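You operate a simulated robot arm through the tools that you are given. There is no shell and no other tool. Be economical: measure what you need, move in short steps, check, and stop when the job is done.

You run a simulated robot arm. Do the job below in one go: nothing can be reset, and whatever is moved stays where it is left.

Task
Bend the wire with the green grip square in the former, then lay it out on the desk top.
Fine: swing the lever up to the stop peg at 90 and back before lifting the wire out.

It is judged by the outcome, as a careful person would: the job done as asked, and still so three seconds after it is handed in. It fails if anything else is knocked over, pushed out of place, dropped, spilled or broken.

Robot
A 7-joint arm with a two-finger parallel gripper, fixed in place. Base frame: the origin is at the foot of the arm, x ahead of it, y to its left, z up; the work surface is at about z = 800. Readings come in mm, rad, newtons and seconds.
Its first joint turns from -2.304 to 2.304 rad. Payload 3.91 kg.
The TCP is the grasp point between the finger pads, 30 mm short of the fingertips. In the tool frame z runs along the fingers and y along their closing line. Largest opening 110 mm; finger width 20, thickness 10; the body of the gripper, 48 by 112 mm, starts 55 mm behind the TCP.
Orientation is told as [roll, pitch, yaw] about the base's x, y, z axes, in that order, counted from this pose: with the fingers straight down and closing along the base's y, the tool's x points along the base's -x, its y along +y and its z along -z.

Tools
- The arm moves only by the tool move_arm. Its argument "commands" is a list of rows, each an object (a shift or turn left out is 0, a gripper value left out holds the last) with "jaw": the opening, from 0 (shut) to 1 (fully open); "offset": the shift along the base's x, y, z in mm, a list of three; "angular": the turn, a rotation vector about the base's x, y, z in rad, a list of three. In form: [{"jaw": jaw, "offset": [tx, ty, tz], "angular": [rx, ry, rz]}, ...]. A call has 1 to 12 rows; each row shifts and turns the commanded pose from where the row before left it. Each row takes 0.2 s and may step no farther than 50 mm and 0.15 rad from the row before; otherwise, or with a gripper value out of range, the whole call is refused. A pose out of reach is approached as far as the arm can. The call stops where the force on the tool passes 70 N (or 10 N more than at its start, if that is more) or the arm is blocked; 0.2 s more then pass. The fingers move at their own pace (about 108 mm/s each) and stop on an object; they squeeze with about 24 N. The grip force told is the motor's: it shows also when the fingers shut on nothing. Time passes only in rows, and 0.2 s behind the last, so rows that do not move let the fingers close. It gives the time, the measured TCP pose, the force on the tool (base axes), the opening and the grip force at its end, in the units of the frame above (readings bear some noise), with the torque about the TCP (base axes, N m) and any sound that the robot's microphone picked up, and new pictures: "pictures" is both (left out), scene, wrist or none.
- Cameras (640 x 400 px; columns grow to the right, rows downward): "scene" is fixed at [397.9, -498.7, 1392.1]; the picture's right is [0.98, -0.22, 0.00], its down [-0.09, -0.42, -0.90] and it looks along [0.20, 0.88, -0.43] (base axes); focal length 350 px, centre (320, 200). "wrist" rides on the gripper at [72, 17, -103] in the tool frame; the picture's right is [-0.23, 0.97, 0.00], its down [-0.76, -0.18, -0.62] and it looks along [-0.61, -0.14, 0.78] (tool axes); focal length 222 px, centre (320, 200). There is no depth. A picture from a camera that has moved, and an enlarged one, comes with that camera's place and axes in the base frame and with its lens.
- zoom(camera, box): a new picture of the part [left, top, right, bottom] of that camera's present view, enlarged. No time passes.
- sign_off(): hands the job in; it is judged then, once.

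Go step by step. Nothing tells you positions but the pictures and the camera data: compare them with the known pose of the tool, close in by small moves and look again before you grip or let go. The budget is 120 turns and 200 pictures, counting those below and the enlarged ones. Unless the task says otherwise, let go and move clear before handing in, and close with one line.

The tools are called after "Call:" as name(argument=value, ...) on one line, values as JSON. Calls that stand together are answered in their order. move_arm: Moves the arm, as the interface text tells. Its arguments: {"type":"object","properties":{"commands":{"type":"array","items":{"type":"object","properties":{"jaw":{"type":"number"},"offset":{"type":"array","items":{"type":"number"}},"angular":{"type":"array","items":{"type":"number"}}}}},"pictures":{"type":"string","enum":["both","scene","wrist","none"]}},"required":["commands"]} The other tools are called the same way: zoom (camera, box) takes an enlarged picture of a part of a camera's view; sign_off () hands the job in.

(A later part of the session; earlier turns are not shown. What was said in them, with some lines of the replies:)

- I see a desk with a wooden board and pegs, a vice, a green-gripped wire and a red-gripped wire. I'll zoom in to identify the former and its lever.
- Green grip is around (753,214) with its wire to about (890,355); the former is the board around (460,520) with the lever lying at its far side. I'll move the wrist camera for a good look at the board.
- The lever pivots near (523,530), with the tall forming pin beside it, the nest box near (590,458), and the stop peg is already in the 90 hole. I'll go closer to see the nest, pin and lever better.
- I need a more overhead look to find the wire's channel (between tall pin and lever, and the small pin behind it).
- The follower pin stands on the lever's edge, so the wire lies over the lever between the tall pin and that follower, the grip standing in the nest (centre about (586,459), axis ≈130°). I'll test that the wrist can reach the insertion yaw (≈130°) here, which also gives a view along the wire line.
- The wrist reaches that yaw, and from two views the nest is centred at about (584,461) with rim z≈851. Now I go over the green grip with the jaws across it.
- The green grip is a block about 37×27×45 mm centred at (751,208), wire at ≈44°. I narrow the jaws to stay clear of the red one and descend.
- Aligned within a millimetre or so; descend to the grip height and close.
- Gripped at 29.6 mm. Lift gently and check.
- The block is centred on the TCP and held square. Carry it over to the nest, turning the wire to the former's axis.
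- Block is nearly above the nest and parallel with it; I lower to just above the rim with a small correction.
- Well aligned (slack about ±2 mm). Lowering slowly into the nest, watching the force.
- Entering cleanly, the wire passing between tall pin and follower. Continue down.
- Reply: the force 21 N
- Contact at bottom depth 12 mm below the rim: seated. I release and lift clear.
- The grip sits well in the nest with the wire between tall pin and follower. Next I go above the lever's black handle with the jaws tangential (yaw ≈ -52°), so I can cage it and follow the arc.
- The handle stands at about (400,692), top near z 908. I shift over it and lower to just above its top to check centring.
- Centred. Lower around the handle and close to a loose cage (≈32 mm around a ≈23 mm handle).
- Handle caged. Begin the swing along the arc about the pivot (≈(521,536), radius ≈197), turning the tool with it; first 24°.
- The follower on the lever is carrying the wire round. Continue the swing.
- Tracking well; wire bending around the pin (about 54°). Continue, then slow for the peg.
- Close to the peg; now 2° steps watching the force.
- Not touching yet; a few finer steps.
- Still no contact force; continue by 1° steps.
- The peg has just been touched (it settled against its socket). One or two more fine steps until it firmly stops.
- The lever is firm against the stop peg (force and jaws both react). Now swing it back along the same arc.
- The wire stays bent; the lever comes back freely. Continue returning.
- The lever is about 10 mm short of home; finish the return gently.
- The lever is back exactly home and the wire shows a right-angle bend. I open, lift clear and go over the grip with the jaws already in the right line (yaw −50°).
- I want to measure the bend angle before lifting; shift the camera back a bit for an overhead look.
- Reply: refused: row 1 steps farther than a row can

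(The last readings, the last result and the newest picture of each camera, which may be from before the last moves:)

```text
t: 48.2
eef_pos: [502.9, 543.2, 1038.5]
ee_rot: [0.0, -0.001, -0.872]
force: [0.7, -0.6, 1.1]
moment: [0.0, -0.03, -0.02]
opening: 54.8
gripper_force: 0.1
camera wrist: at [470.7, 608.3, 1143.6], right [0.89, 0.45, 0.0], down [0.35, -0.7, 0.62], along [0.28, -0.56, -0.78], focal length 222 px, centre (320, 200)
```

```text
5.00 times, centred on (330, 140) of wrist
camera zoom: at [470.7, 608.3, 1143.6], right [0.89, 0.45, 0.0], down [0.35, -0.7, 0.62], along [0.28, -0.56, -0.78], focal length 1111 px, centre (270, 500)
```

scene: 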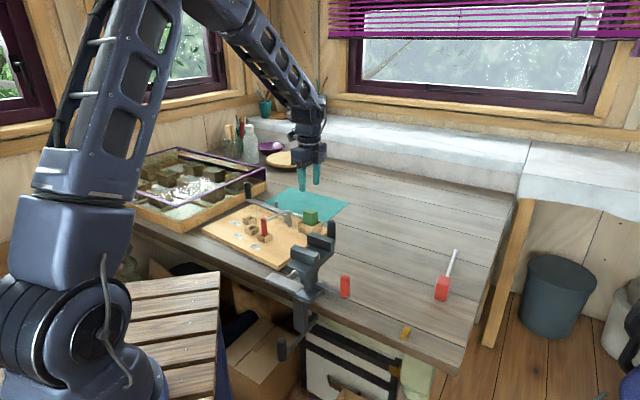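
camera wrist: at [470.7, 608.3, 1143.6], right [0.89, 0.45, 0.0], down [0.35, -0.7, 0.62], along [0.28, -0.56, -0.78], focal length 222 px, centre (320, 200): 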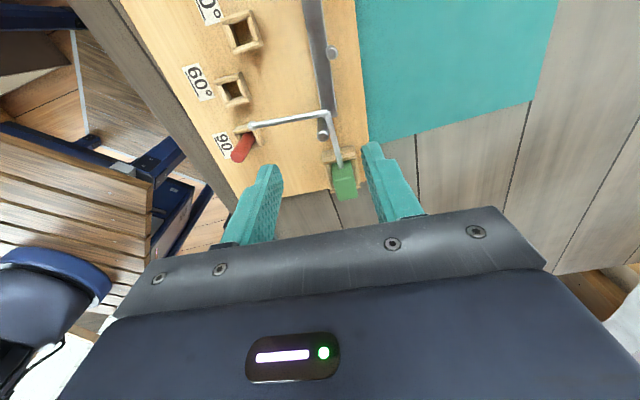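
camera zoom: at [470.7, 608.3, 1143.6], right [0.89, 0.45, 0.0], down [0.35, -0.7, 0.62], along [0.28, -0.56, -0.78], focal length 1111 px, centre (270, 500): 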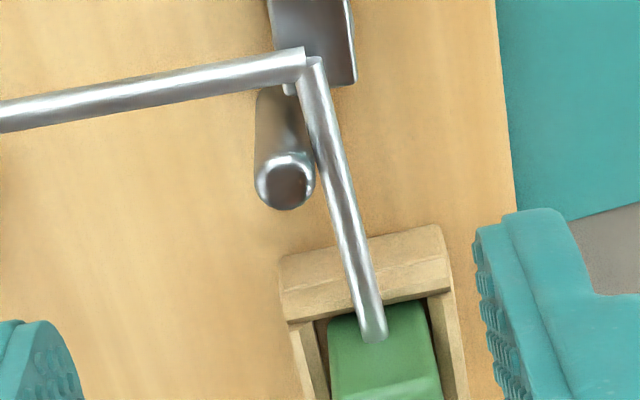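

Measured bend is about a right angle (≈86–89° within my reading error), lever home, peg standing. Now back over the grip to pick the wire out.

Call:
move_arm(commands=[{"offset": [30, -30, -15]}, {"offset": [30, -30, -15]}, {"offset": [20, -20, -10]}, {"offset": [0, 0, -30]}, {"offset": [0, 0, -30]}, {}], pictures="wrist")

Call:
zoom(camera="wrist", box=[220, 60, 420, 230])

```text
t: 49.6
eef_pos: [584.8, 460.7, 941.3]
ee_rot: [0.0, 0.0, -0.871]
force: [0.4, -1.0, 0.0]
moment: [0.01, -0.01, -0.03]
opening: 54.8
gripper_force: 0.1
camera wrist: at [551.2, 526.6, 1044.1], right [0.89, 0.45, 0.0], down [0.35, -0.7, 0.62], along [0.28, -0.56, -0.78], focal length 222 px, centre (320, 200)
```

wrist: 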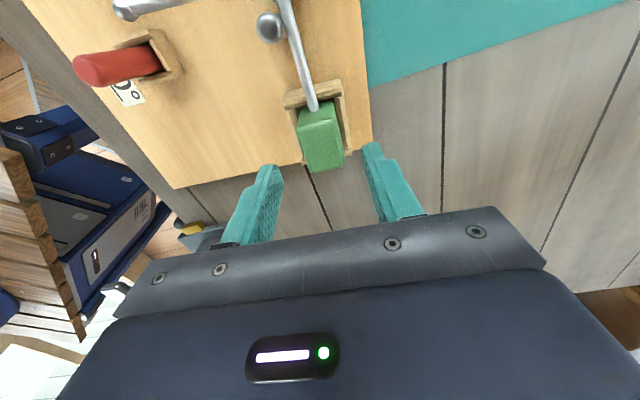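

```text
2.35 times, centred on (320, 145) of wrist
camera zoom: at [551.2, 526.6, 1044.1], right [0.89, 0.45, 0.0], down [0.35, -0.7, 0.62], along [0.28, -0.56, -0.78], focal length 523 px, centre (320, 329)
```

zoom: 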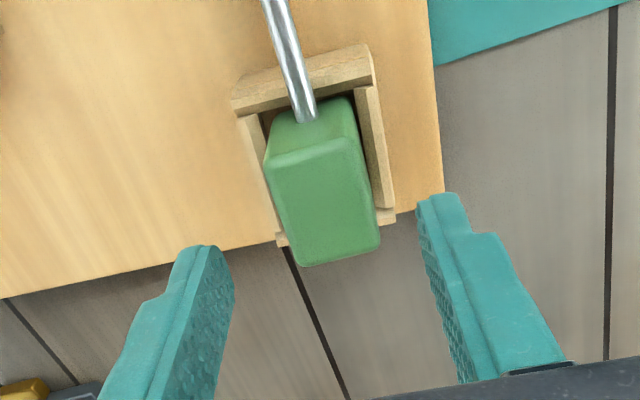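

Centred; descend and close.

Call:
move_arm(commands=[{"offset": [0, 0, -26]}, {"offset": [0, 0, -20]}, {"offset": [0, 0, -6]}, {}, {"jaw": 0}, {}, {}], pictures="wrist")

```text
t: 51.2
eef_pos: [583.2, 461.4, 888.0]
ee_rot: [-0.001, -0.002, -0.871]
force: [0.4, -0.1, 0.8]
moment: [0.03, 0.01, 0.01]
opening: 29.8
gripper_force: 23.5
camera wrist: at [550.6, 527.1, 991.7], right [0.89, 0.45, 0.0], down [0.35, -0.7, 0.62], along [0.28, -0.56, -0.78], focal length 222 px, centre (320, 200)
```

wrist: 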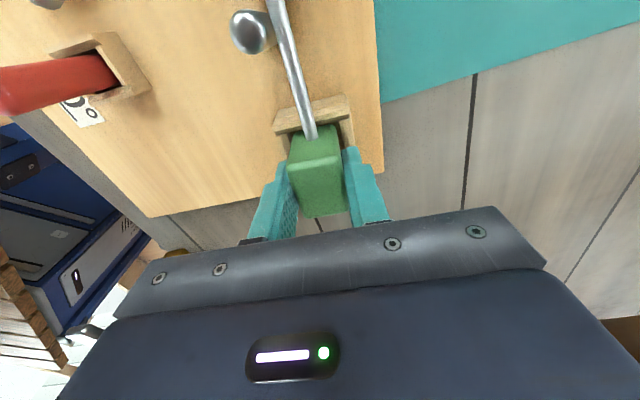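

Gripped. Lift straight up, slowly at first.

Call:
move_arm(commands=[{"offset": [0, 0, 6]}, {"offset": [0, 0, 8]}, {"offset": [0, 0, 12]}, {"offset": [0, 0, 20]}, {"offset": [0, 0, 30]}, {"offset": [0, 0, 40]}, {}])

Call:
zoom(camera="scene", box=[220, 130, 360, 250])

```text
t: 52.8
eef_pos: [585.1, 462.8, 1004.8]
ee_rot: [0.0, 0.002, -0.873]
force: [0.6, 0.5, -1.5]
moment: [-0.02, -0.03, 0.02]
opening: 29.9
gripper_force: 23.9
camera wrist: at [551.3, 527.3, 1109.5], right [0.89, 0.45, 0.0], down [0.35, -0.7, 0.62], along [0.28, -0.56, -0.78], focal length 222 px, centre (320, 200)
```

scene: 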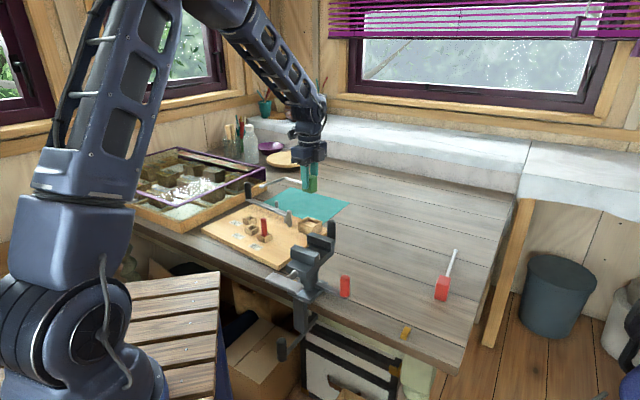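
wrist: 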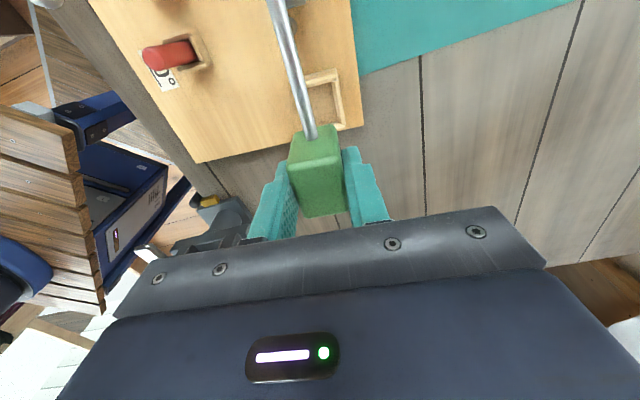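

```text
3.33 times, centred on (290, 190) of scene
camera zoom: at [397.9, -498.7, 1392.1], right [0.98, -0.22, 0.0], down [-0.09, -0.42, -0.9], along [0.2, 0.88, -0.43], focal length 1166 px, centre (420, 233)
```

zoom: 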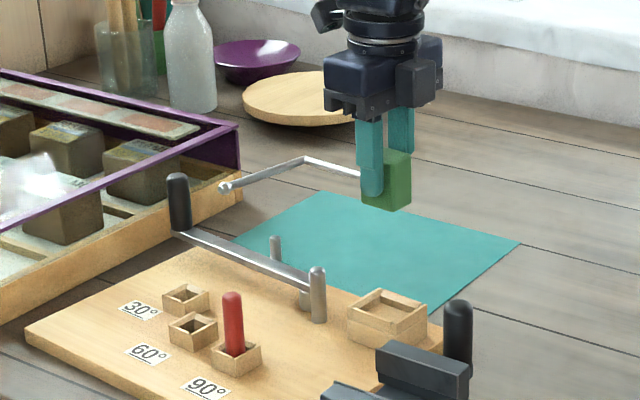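

The wire came out cleanly with its bend. I carry it to a clear stretch of bare desk around (765,270), wire pointing away from the red one and the vice.

Call:
move_arm(commands=[{"offset": [22.5, -24, 0], "angular": [0, 0, -0.055]}, {"offset": [22.5, -24, 0], "angular": [0, 0, -0.055]}, {"offset": [22.5, -24, 0], "angular": [0, 0, -0.055]}, {"offset": [22.5, -24, 0], "angular": [0, 0, -0.055]}, {"offset": [22.5, -24, 0], "angular": [0, 0, -0.055]}, {"offset": [22.5, -24, 0], "angular": [0, 0, -0.055]}, {"offset": [22.5, -24, 0], "angular": [0, 0, -0.055]}, {"offset": [22.5, -24, 0], "angular": [0, 0, -0.055]}, {"offset": [0, 0, -30]}, {"offset": [0, 0, -40]}, {}])

Call:
zoom(camera="scene", box=[320, 160, 480, 310])

```text
t: 55.2
eef_pos: [765.1, 269.4, 932.9]
ee_rot: [0.0, 0.0, -1.311]
force: [-0.4, -0.6, -1.5]
moment: [-0.01, -0.02, 0.01]
opening: 29.6
gripper_force: 24.4
camera wrist: at [762.7, 343.2, 1037.5], right [1.0, 0.03, 0.0], down [0.02, -0.78, 0.62], along [0.02, -0.62, -0.78], focal length 222 px, centre (320, 200)
```

scene: 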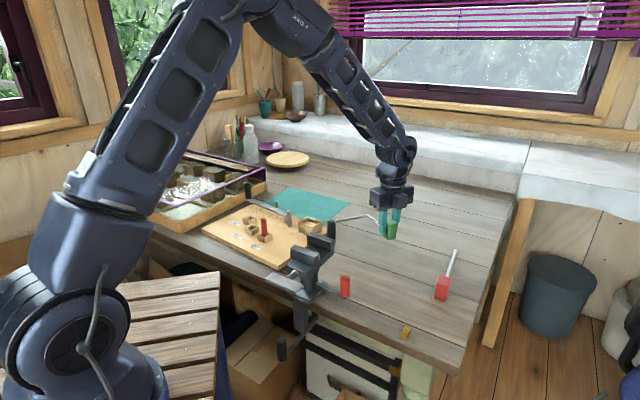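
wrist: 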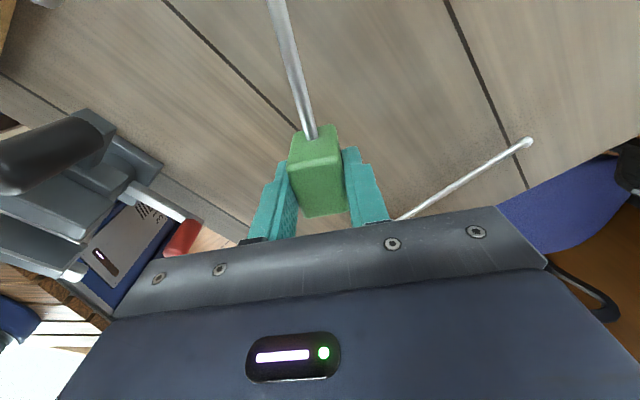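

```text
2.67 times, centred on (400, 235) of scene
camera zoom: at [397.9, -498.7, 1392.1], right [0.98, -0.22, 0.0], down [-0.09, -0.42, -0.9], along [0.2, 0.88, -0.43], focal length 932 px, centre (107, 107)
```

zoom: 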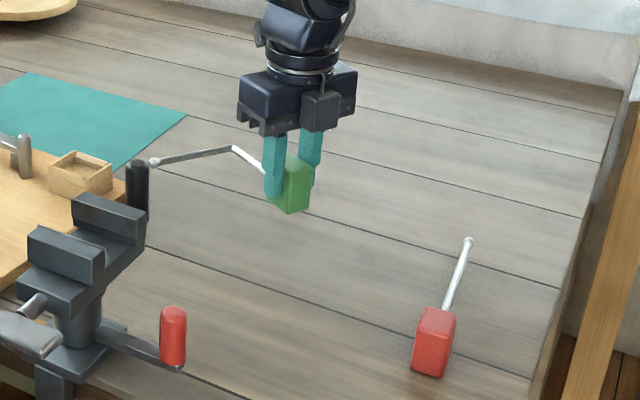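

The tip would come fairly near the vice handle, so I shift 40 mm to +x and then lower to the desk.

Call:
move_arm(commands=[{"offset": [20, 0, 0]}, {"offset": [20, 0, 0]}, {"offset": [0, 0, -35]}, {"offset": [0, 0, -30]}, {"offset": [0, 0, -10]}, {}])

Call:
zoom(camera="scene", box=[320, 160, 480, 310])

```text
t: 56.6
eef_pos: [803.8, 268.8, 858.8]
ee_rot: [0.001, 0.0, -1.312]
force: [0.2, -0.6, -0.8]
moment: [-0.03, -0.02, 0.0]
opening: 29.5
gripper_force: 24.5
camera wrist: at [802.2, 343.1, 962.8], right [1.0, 0.03, 0.0], down [0.02, -0.78, 0.62], along [0.02, -0.62, -0.78], focal length 222 px, centre (320, 200)
```

scene: 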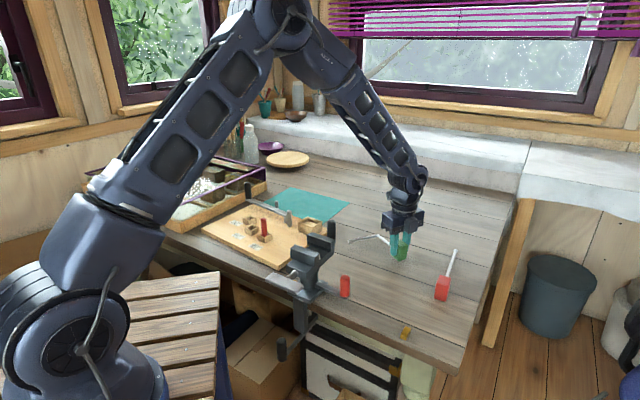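
wrist: 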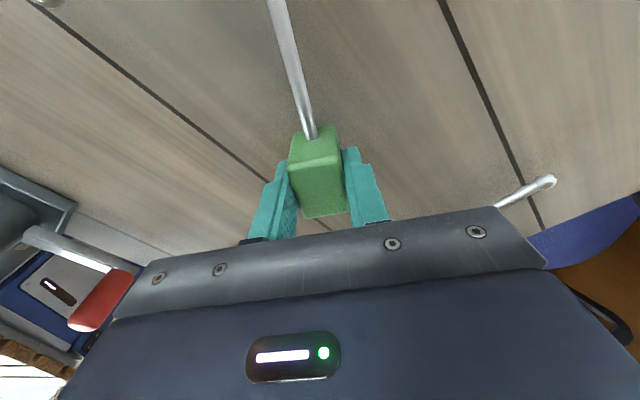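

```text
2.67 times, centred on (400, 235) of scene
camera zoom: at [397.9, -498.7, 1392.1], right [0.98, -0.22, 0.0], down [-0.09, -0.42, -0.9], along [0.2, 0.88, -0.43], focal length 932 px, centre (107, 107)
```

zoom: 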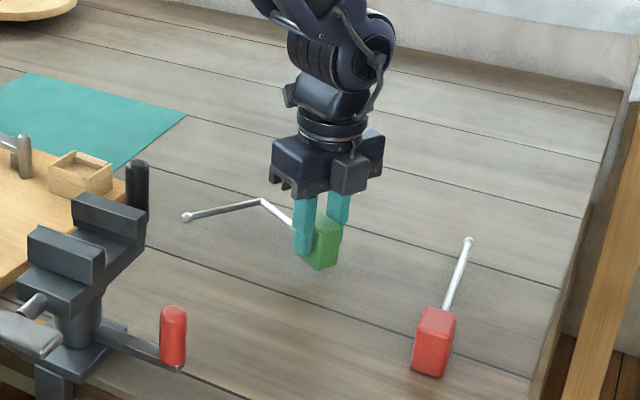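

Clear all round; bottom should be about 9 mm above the desk. Lower in fine steps until it touches.

Call:
move_arm(commands=[{"offset": [0, 0, -4]}, {"offset": [0, 0, -3]}, {"offset": [0, 0, -1.5]}, {}], pictures="none")

```text
t: 57.6
eef_pos: [805.3, 269.1, 850.8]
ee_rot: [0.0, 0.0, -1.311]
force: [-0.9, -0.3, -1.9]
moment: [-0.04, -0.01, 0.0]
opening: 29.8
gripper_force: 24.5
```

Call:
move_arm(commands=[{"offset": [0, 0, -1]}, {}], pictures="none")

Call:
move_arm(commands=[{"offset": [0, 0, -1]}, {}], pictures="none")

```text
t: 58.2
eef_pos: [803.4, 269.5, 848.3]
ee_rot: [0.0, 0.0, -1.309]
force: [-0.4, -0.1, -0.7]
moment: [-0.02, 0.0, -0.01]
opening: 29.6
gripper_force: 23.7
```

```text
t: 58.8
eef_pos: [804.0, 268.4, 848.9]
ee_rot: [0.002, 0.001, -1.311]
force: [-0.4, -0.7, -1.5]
moment: [-0.01, 0.0, 0.01]
opening: 29.6
gripper_force: 24.3
```

No contact yet; a couple more millimetres.

Call:
move_arm(commands=[{"offset": [0, 0, -1]}, {}], pictures="none")

Call:
zoom(camera="scene", box=[360, 210, 440, 280])

```text
t: 59.4
eef_pos: [805.2, 269.2, 847.8]
ee_rot: [-0.001, 0.001, -1.312]
force: [-0.6, -0.6, -1.4]
moment: [-0.03, 0.02, 0.0]
opening: 29.5
gripper_force: 24.5
```

```text
5.71 times, centred on (400, 245) of scene
camera zoom: at [397.9, -498.7, 1392.1], right [0.98, -0.22, 0.0], down [-0.09, -0.42, -0.9], along [0.2, 0.88, -0.43], focal length 1998 px, centre (-137, -57)
```

zoom: 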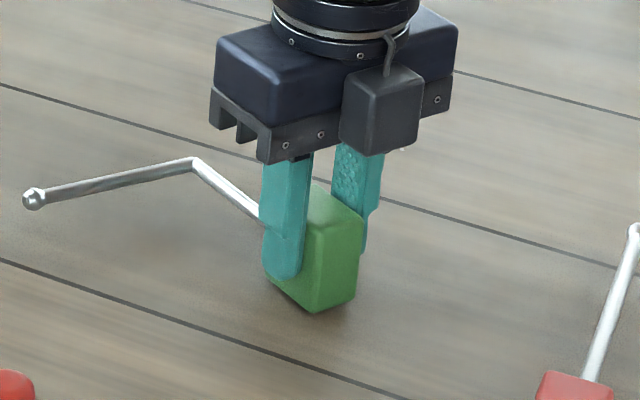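

Call:
move_arm(commands=[{"offset": [0, 0, -1]}, {}], pictures="none")

Call:
move_arm(commands=[{"offset": [0, 0, -1]}, {}], pictures="none")

```text
t: 60.0
eef_pos: [804.3, 268.7, 846.7]
ee_rot: [-0.001, 0.002, -1.31]
force: [0.5, 0.5, -1.7]
moment: [-0.02, -0.03, 0.03]
opening: 29.7
gripper_force: 23.5
```

```text
t: 60.6
eef_pos: [804.3, 269.9, 846.3]
ee_rot: [0.0, -0.001, -1.31]
force: [-0.4, -0.6, 0.7]
moment: [-0.01, 0.05, 0.04]
opening: 30.0
gripper_force: 23.7
```

Contact just beginning; half a millimetre more, then release and lift.

Call:
move_arm(commands=[{"offset": [0, 0, -0.7]}, {}], pictures="none")

Call:
move_arm(commands=[{"jaw": 0.2}, {"jaw": 0.45}, {}, {}], pictures="wrist")

```text
t: 61.2
eef_pos: [804.2, 269.4, 845.8]
ee_rot: [0.001, 0.002, -1.311]
force: [0.5, -0.1, 11.7]
moment: [0.16, 0.11, -0.02]
opening: 29.6
gripper_force: 23.5
```

```text
t: 62.2
eef_pos: [804.5, 269.1, 844.1]
ee_rot: [0.0, 0.0, -1.311]
force: [0.1, -0.4, -0.2]
moment: [0.0, 0.0, 0.01]
opening: 49.3
gripper_force: 0.1
camera wrist: at [802.3, 343.0, 948.8], right [1.0, 0.03, 0.0], down [0.02, -0.78, 0.62], along [0.02, -0.62, -0.78], focal length 222 px, centre (320, 200)
```

wrist: 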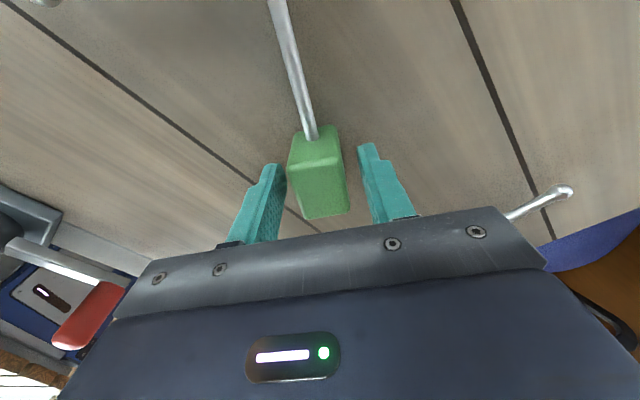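

Released; lift straight up and look from above, moving the camera to check both bend and surroundings.

Call:
move_arm(commands=[{"offset": [0, 0, 20]}, {"offset": [0, 0, 40]}, {"offset": [0, 0, 50]}, {"offset": [0, 0, 50]}, {"offset": [-20, 35, 25]}, {"offset": [-20, 35, 25]}, {"offset": [-10, 20, 0]}, {}])

Call:
zoom(camera="scene", box=[200, 170, 480, 320])

```text
t: 64.0
eef_pos: [754.2, 359.3, 1055.0]
ee_rot: [-0.001, 0.0, -1.311]
force: [0.3, 0.4, 0.2]
moment: [0.01, 0.02, 0.02]
opening: 49.6
gripper_force: 0.0
camera wrist: at [752.6, 433.4, 1159.2], right [1.0, 0.03, 0.0], down [0.02, -0.78, 0.62], along [0.02, -0.62, -0.78], focal length 222 px, centre (320, 200)
```

scene: 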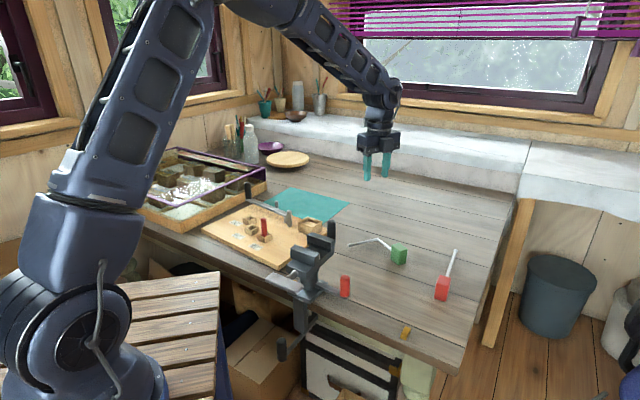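
wrist: 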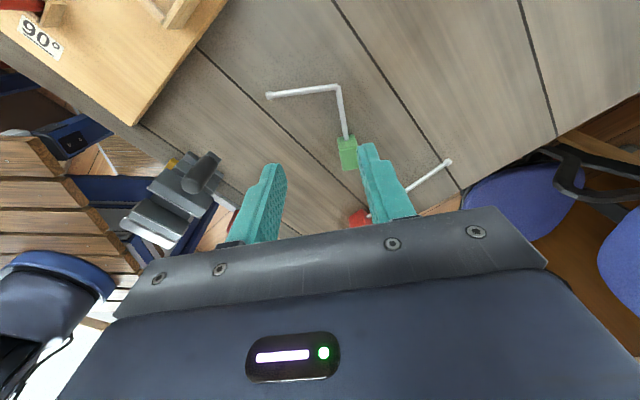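

```text
2.29 times, centred on (340, 245) of scene
camera zoom: at [397.9, -498.7, 1392.1], right [0.98, -0.22, 0.0], down [-0.09, -0.42, -0.9], along [0.2, 0.88, -0.43], focal length 799 px, centre (274, 97)
```

zoom: 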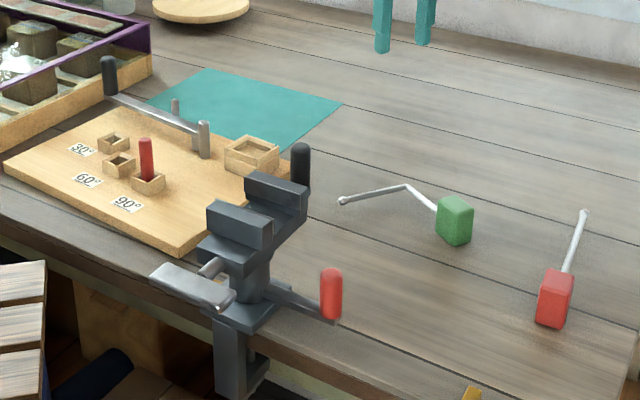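

Call:
zoom(camera="wrist", box=[255, 70, 375, 180])

```text
3.64 times, centred on (315, 125) of wrist
camera zoom: at [752.6, 433.4, 1159.2], right [1.0, 0.03, 0.0], down [0.02, -0.78, 0.62], along [0.02, -0.62, -0.78], focal length 808 px, centre (338, 473)
```

zoom: 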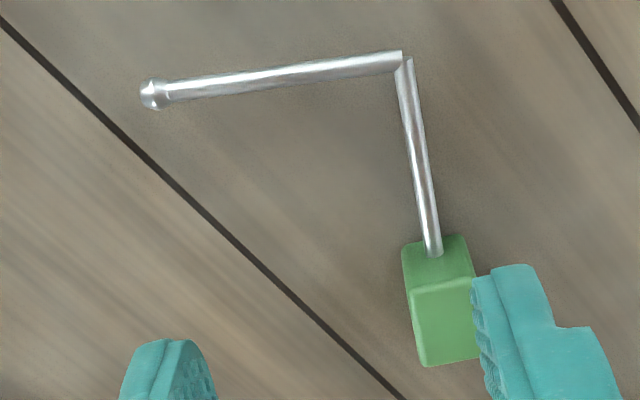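

The bent wire stands on the bare desk, clear of everything else. The lever is home, the stop peg is in its hole, nothing else has moved, and the arm is clear, so I'm handing in.

Call:
sign_off()

```text
The job is handed in.
```

I bent the green-grip wire in the former by swinging the lever to the 90 stop peg and back, then laid it on the bare desk. The bend measured about 85° from the camera pictures, a few degrees short of square, even though the lever was hard against the peg.
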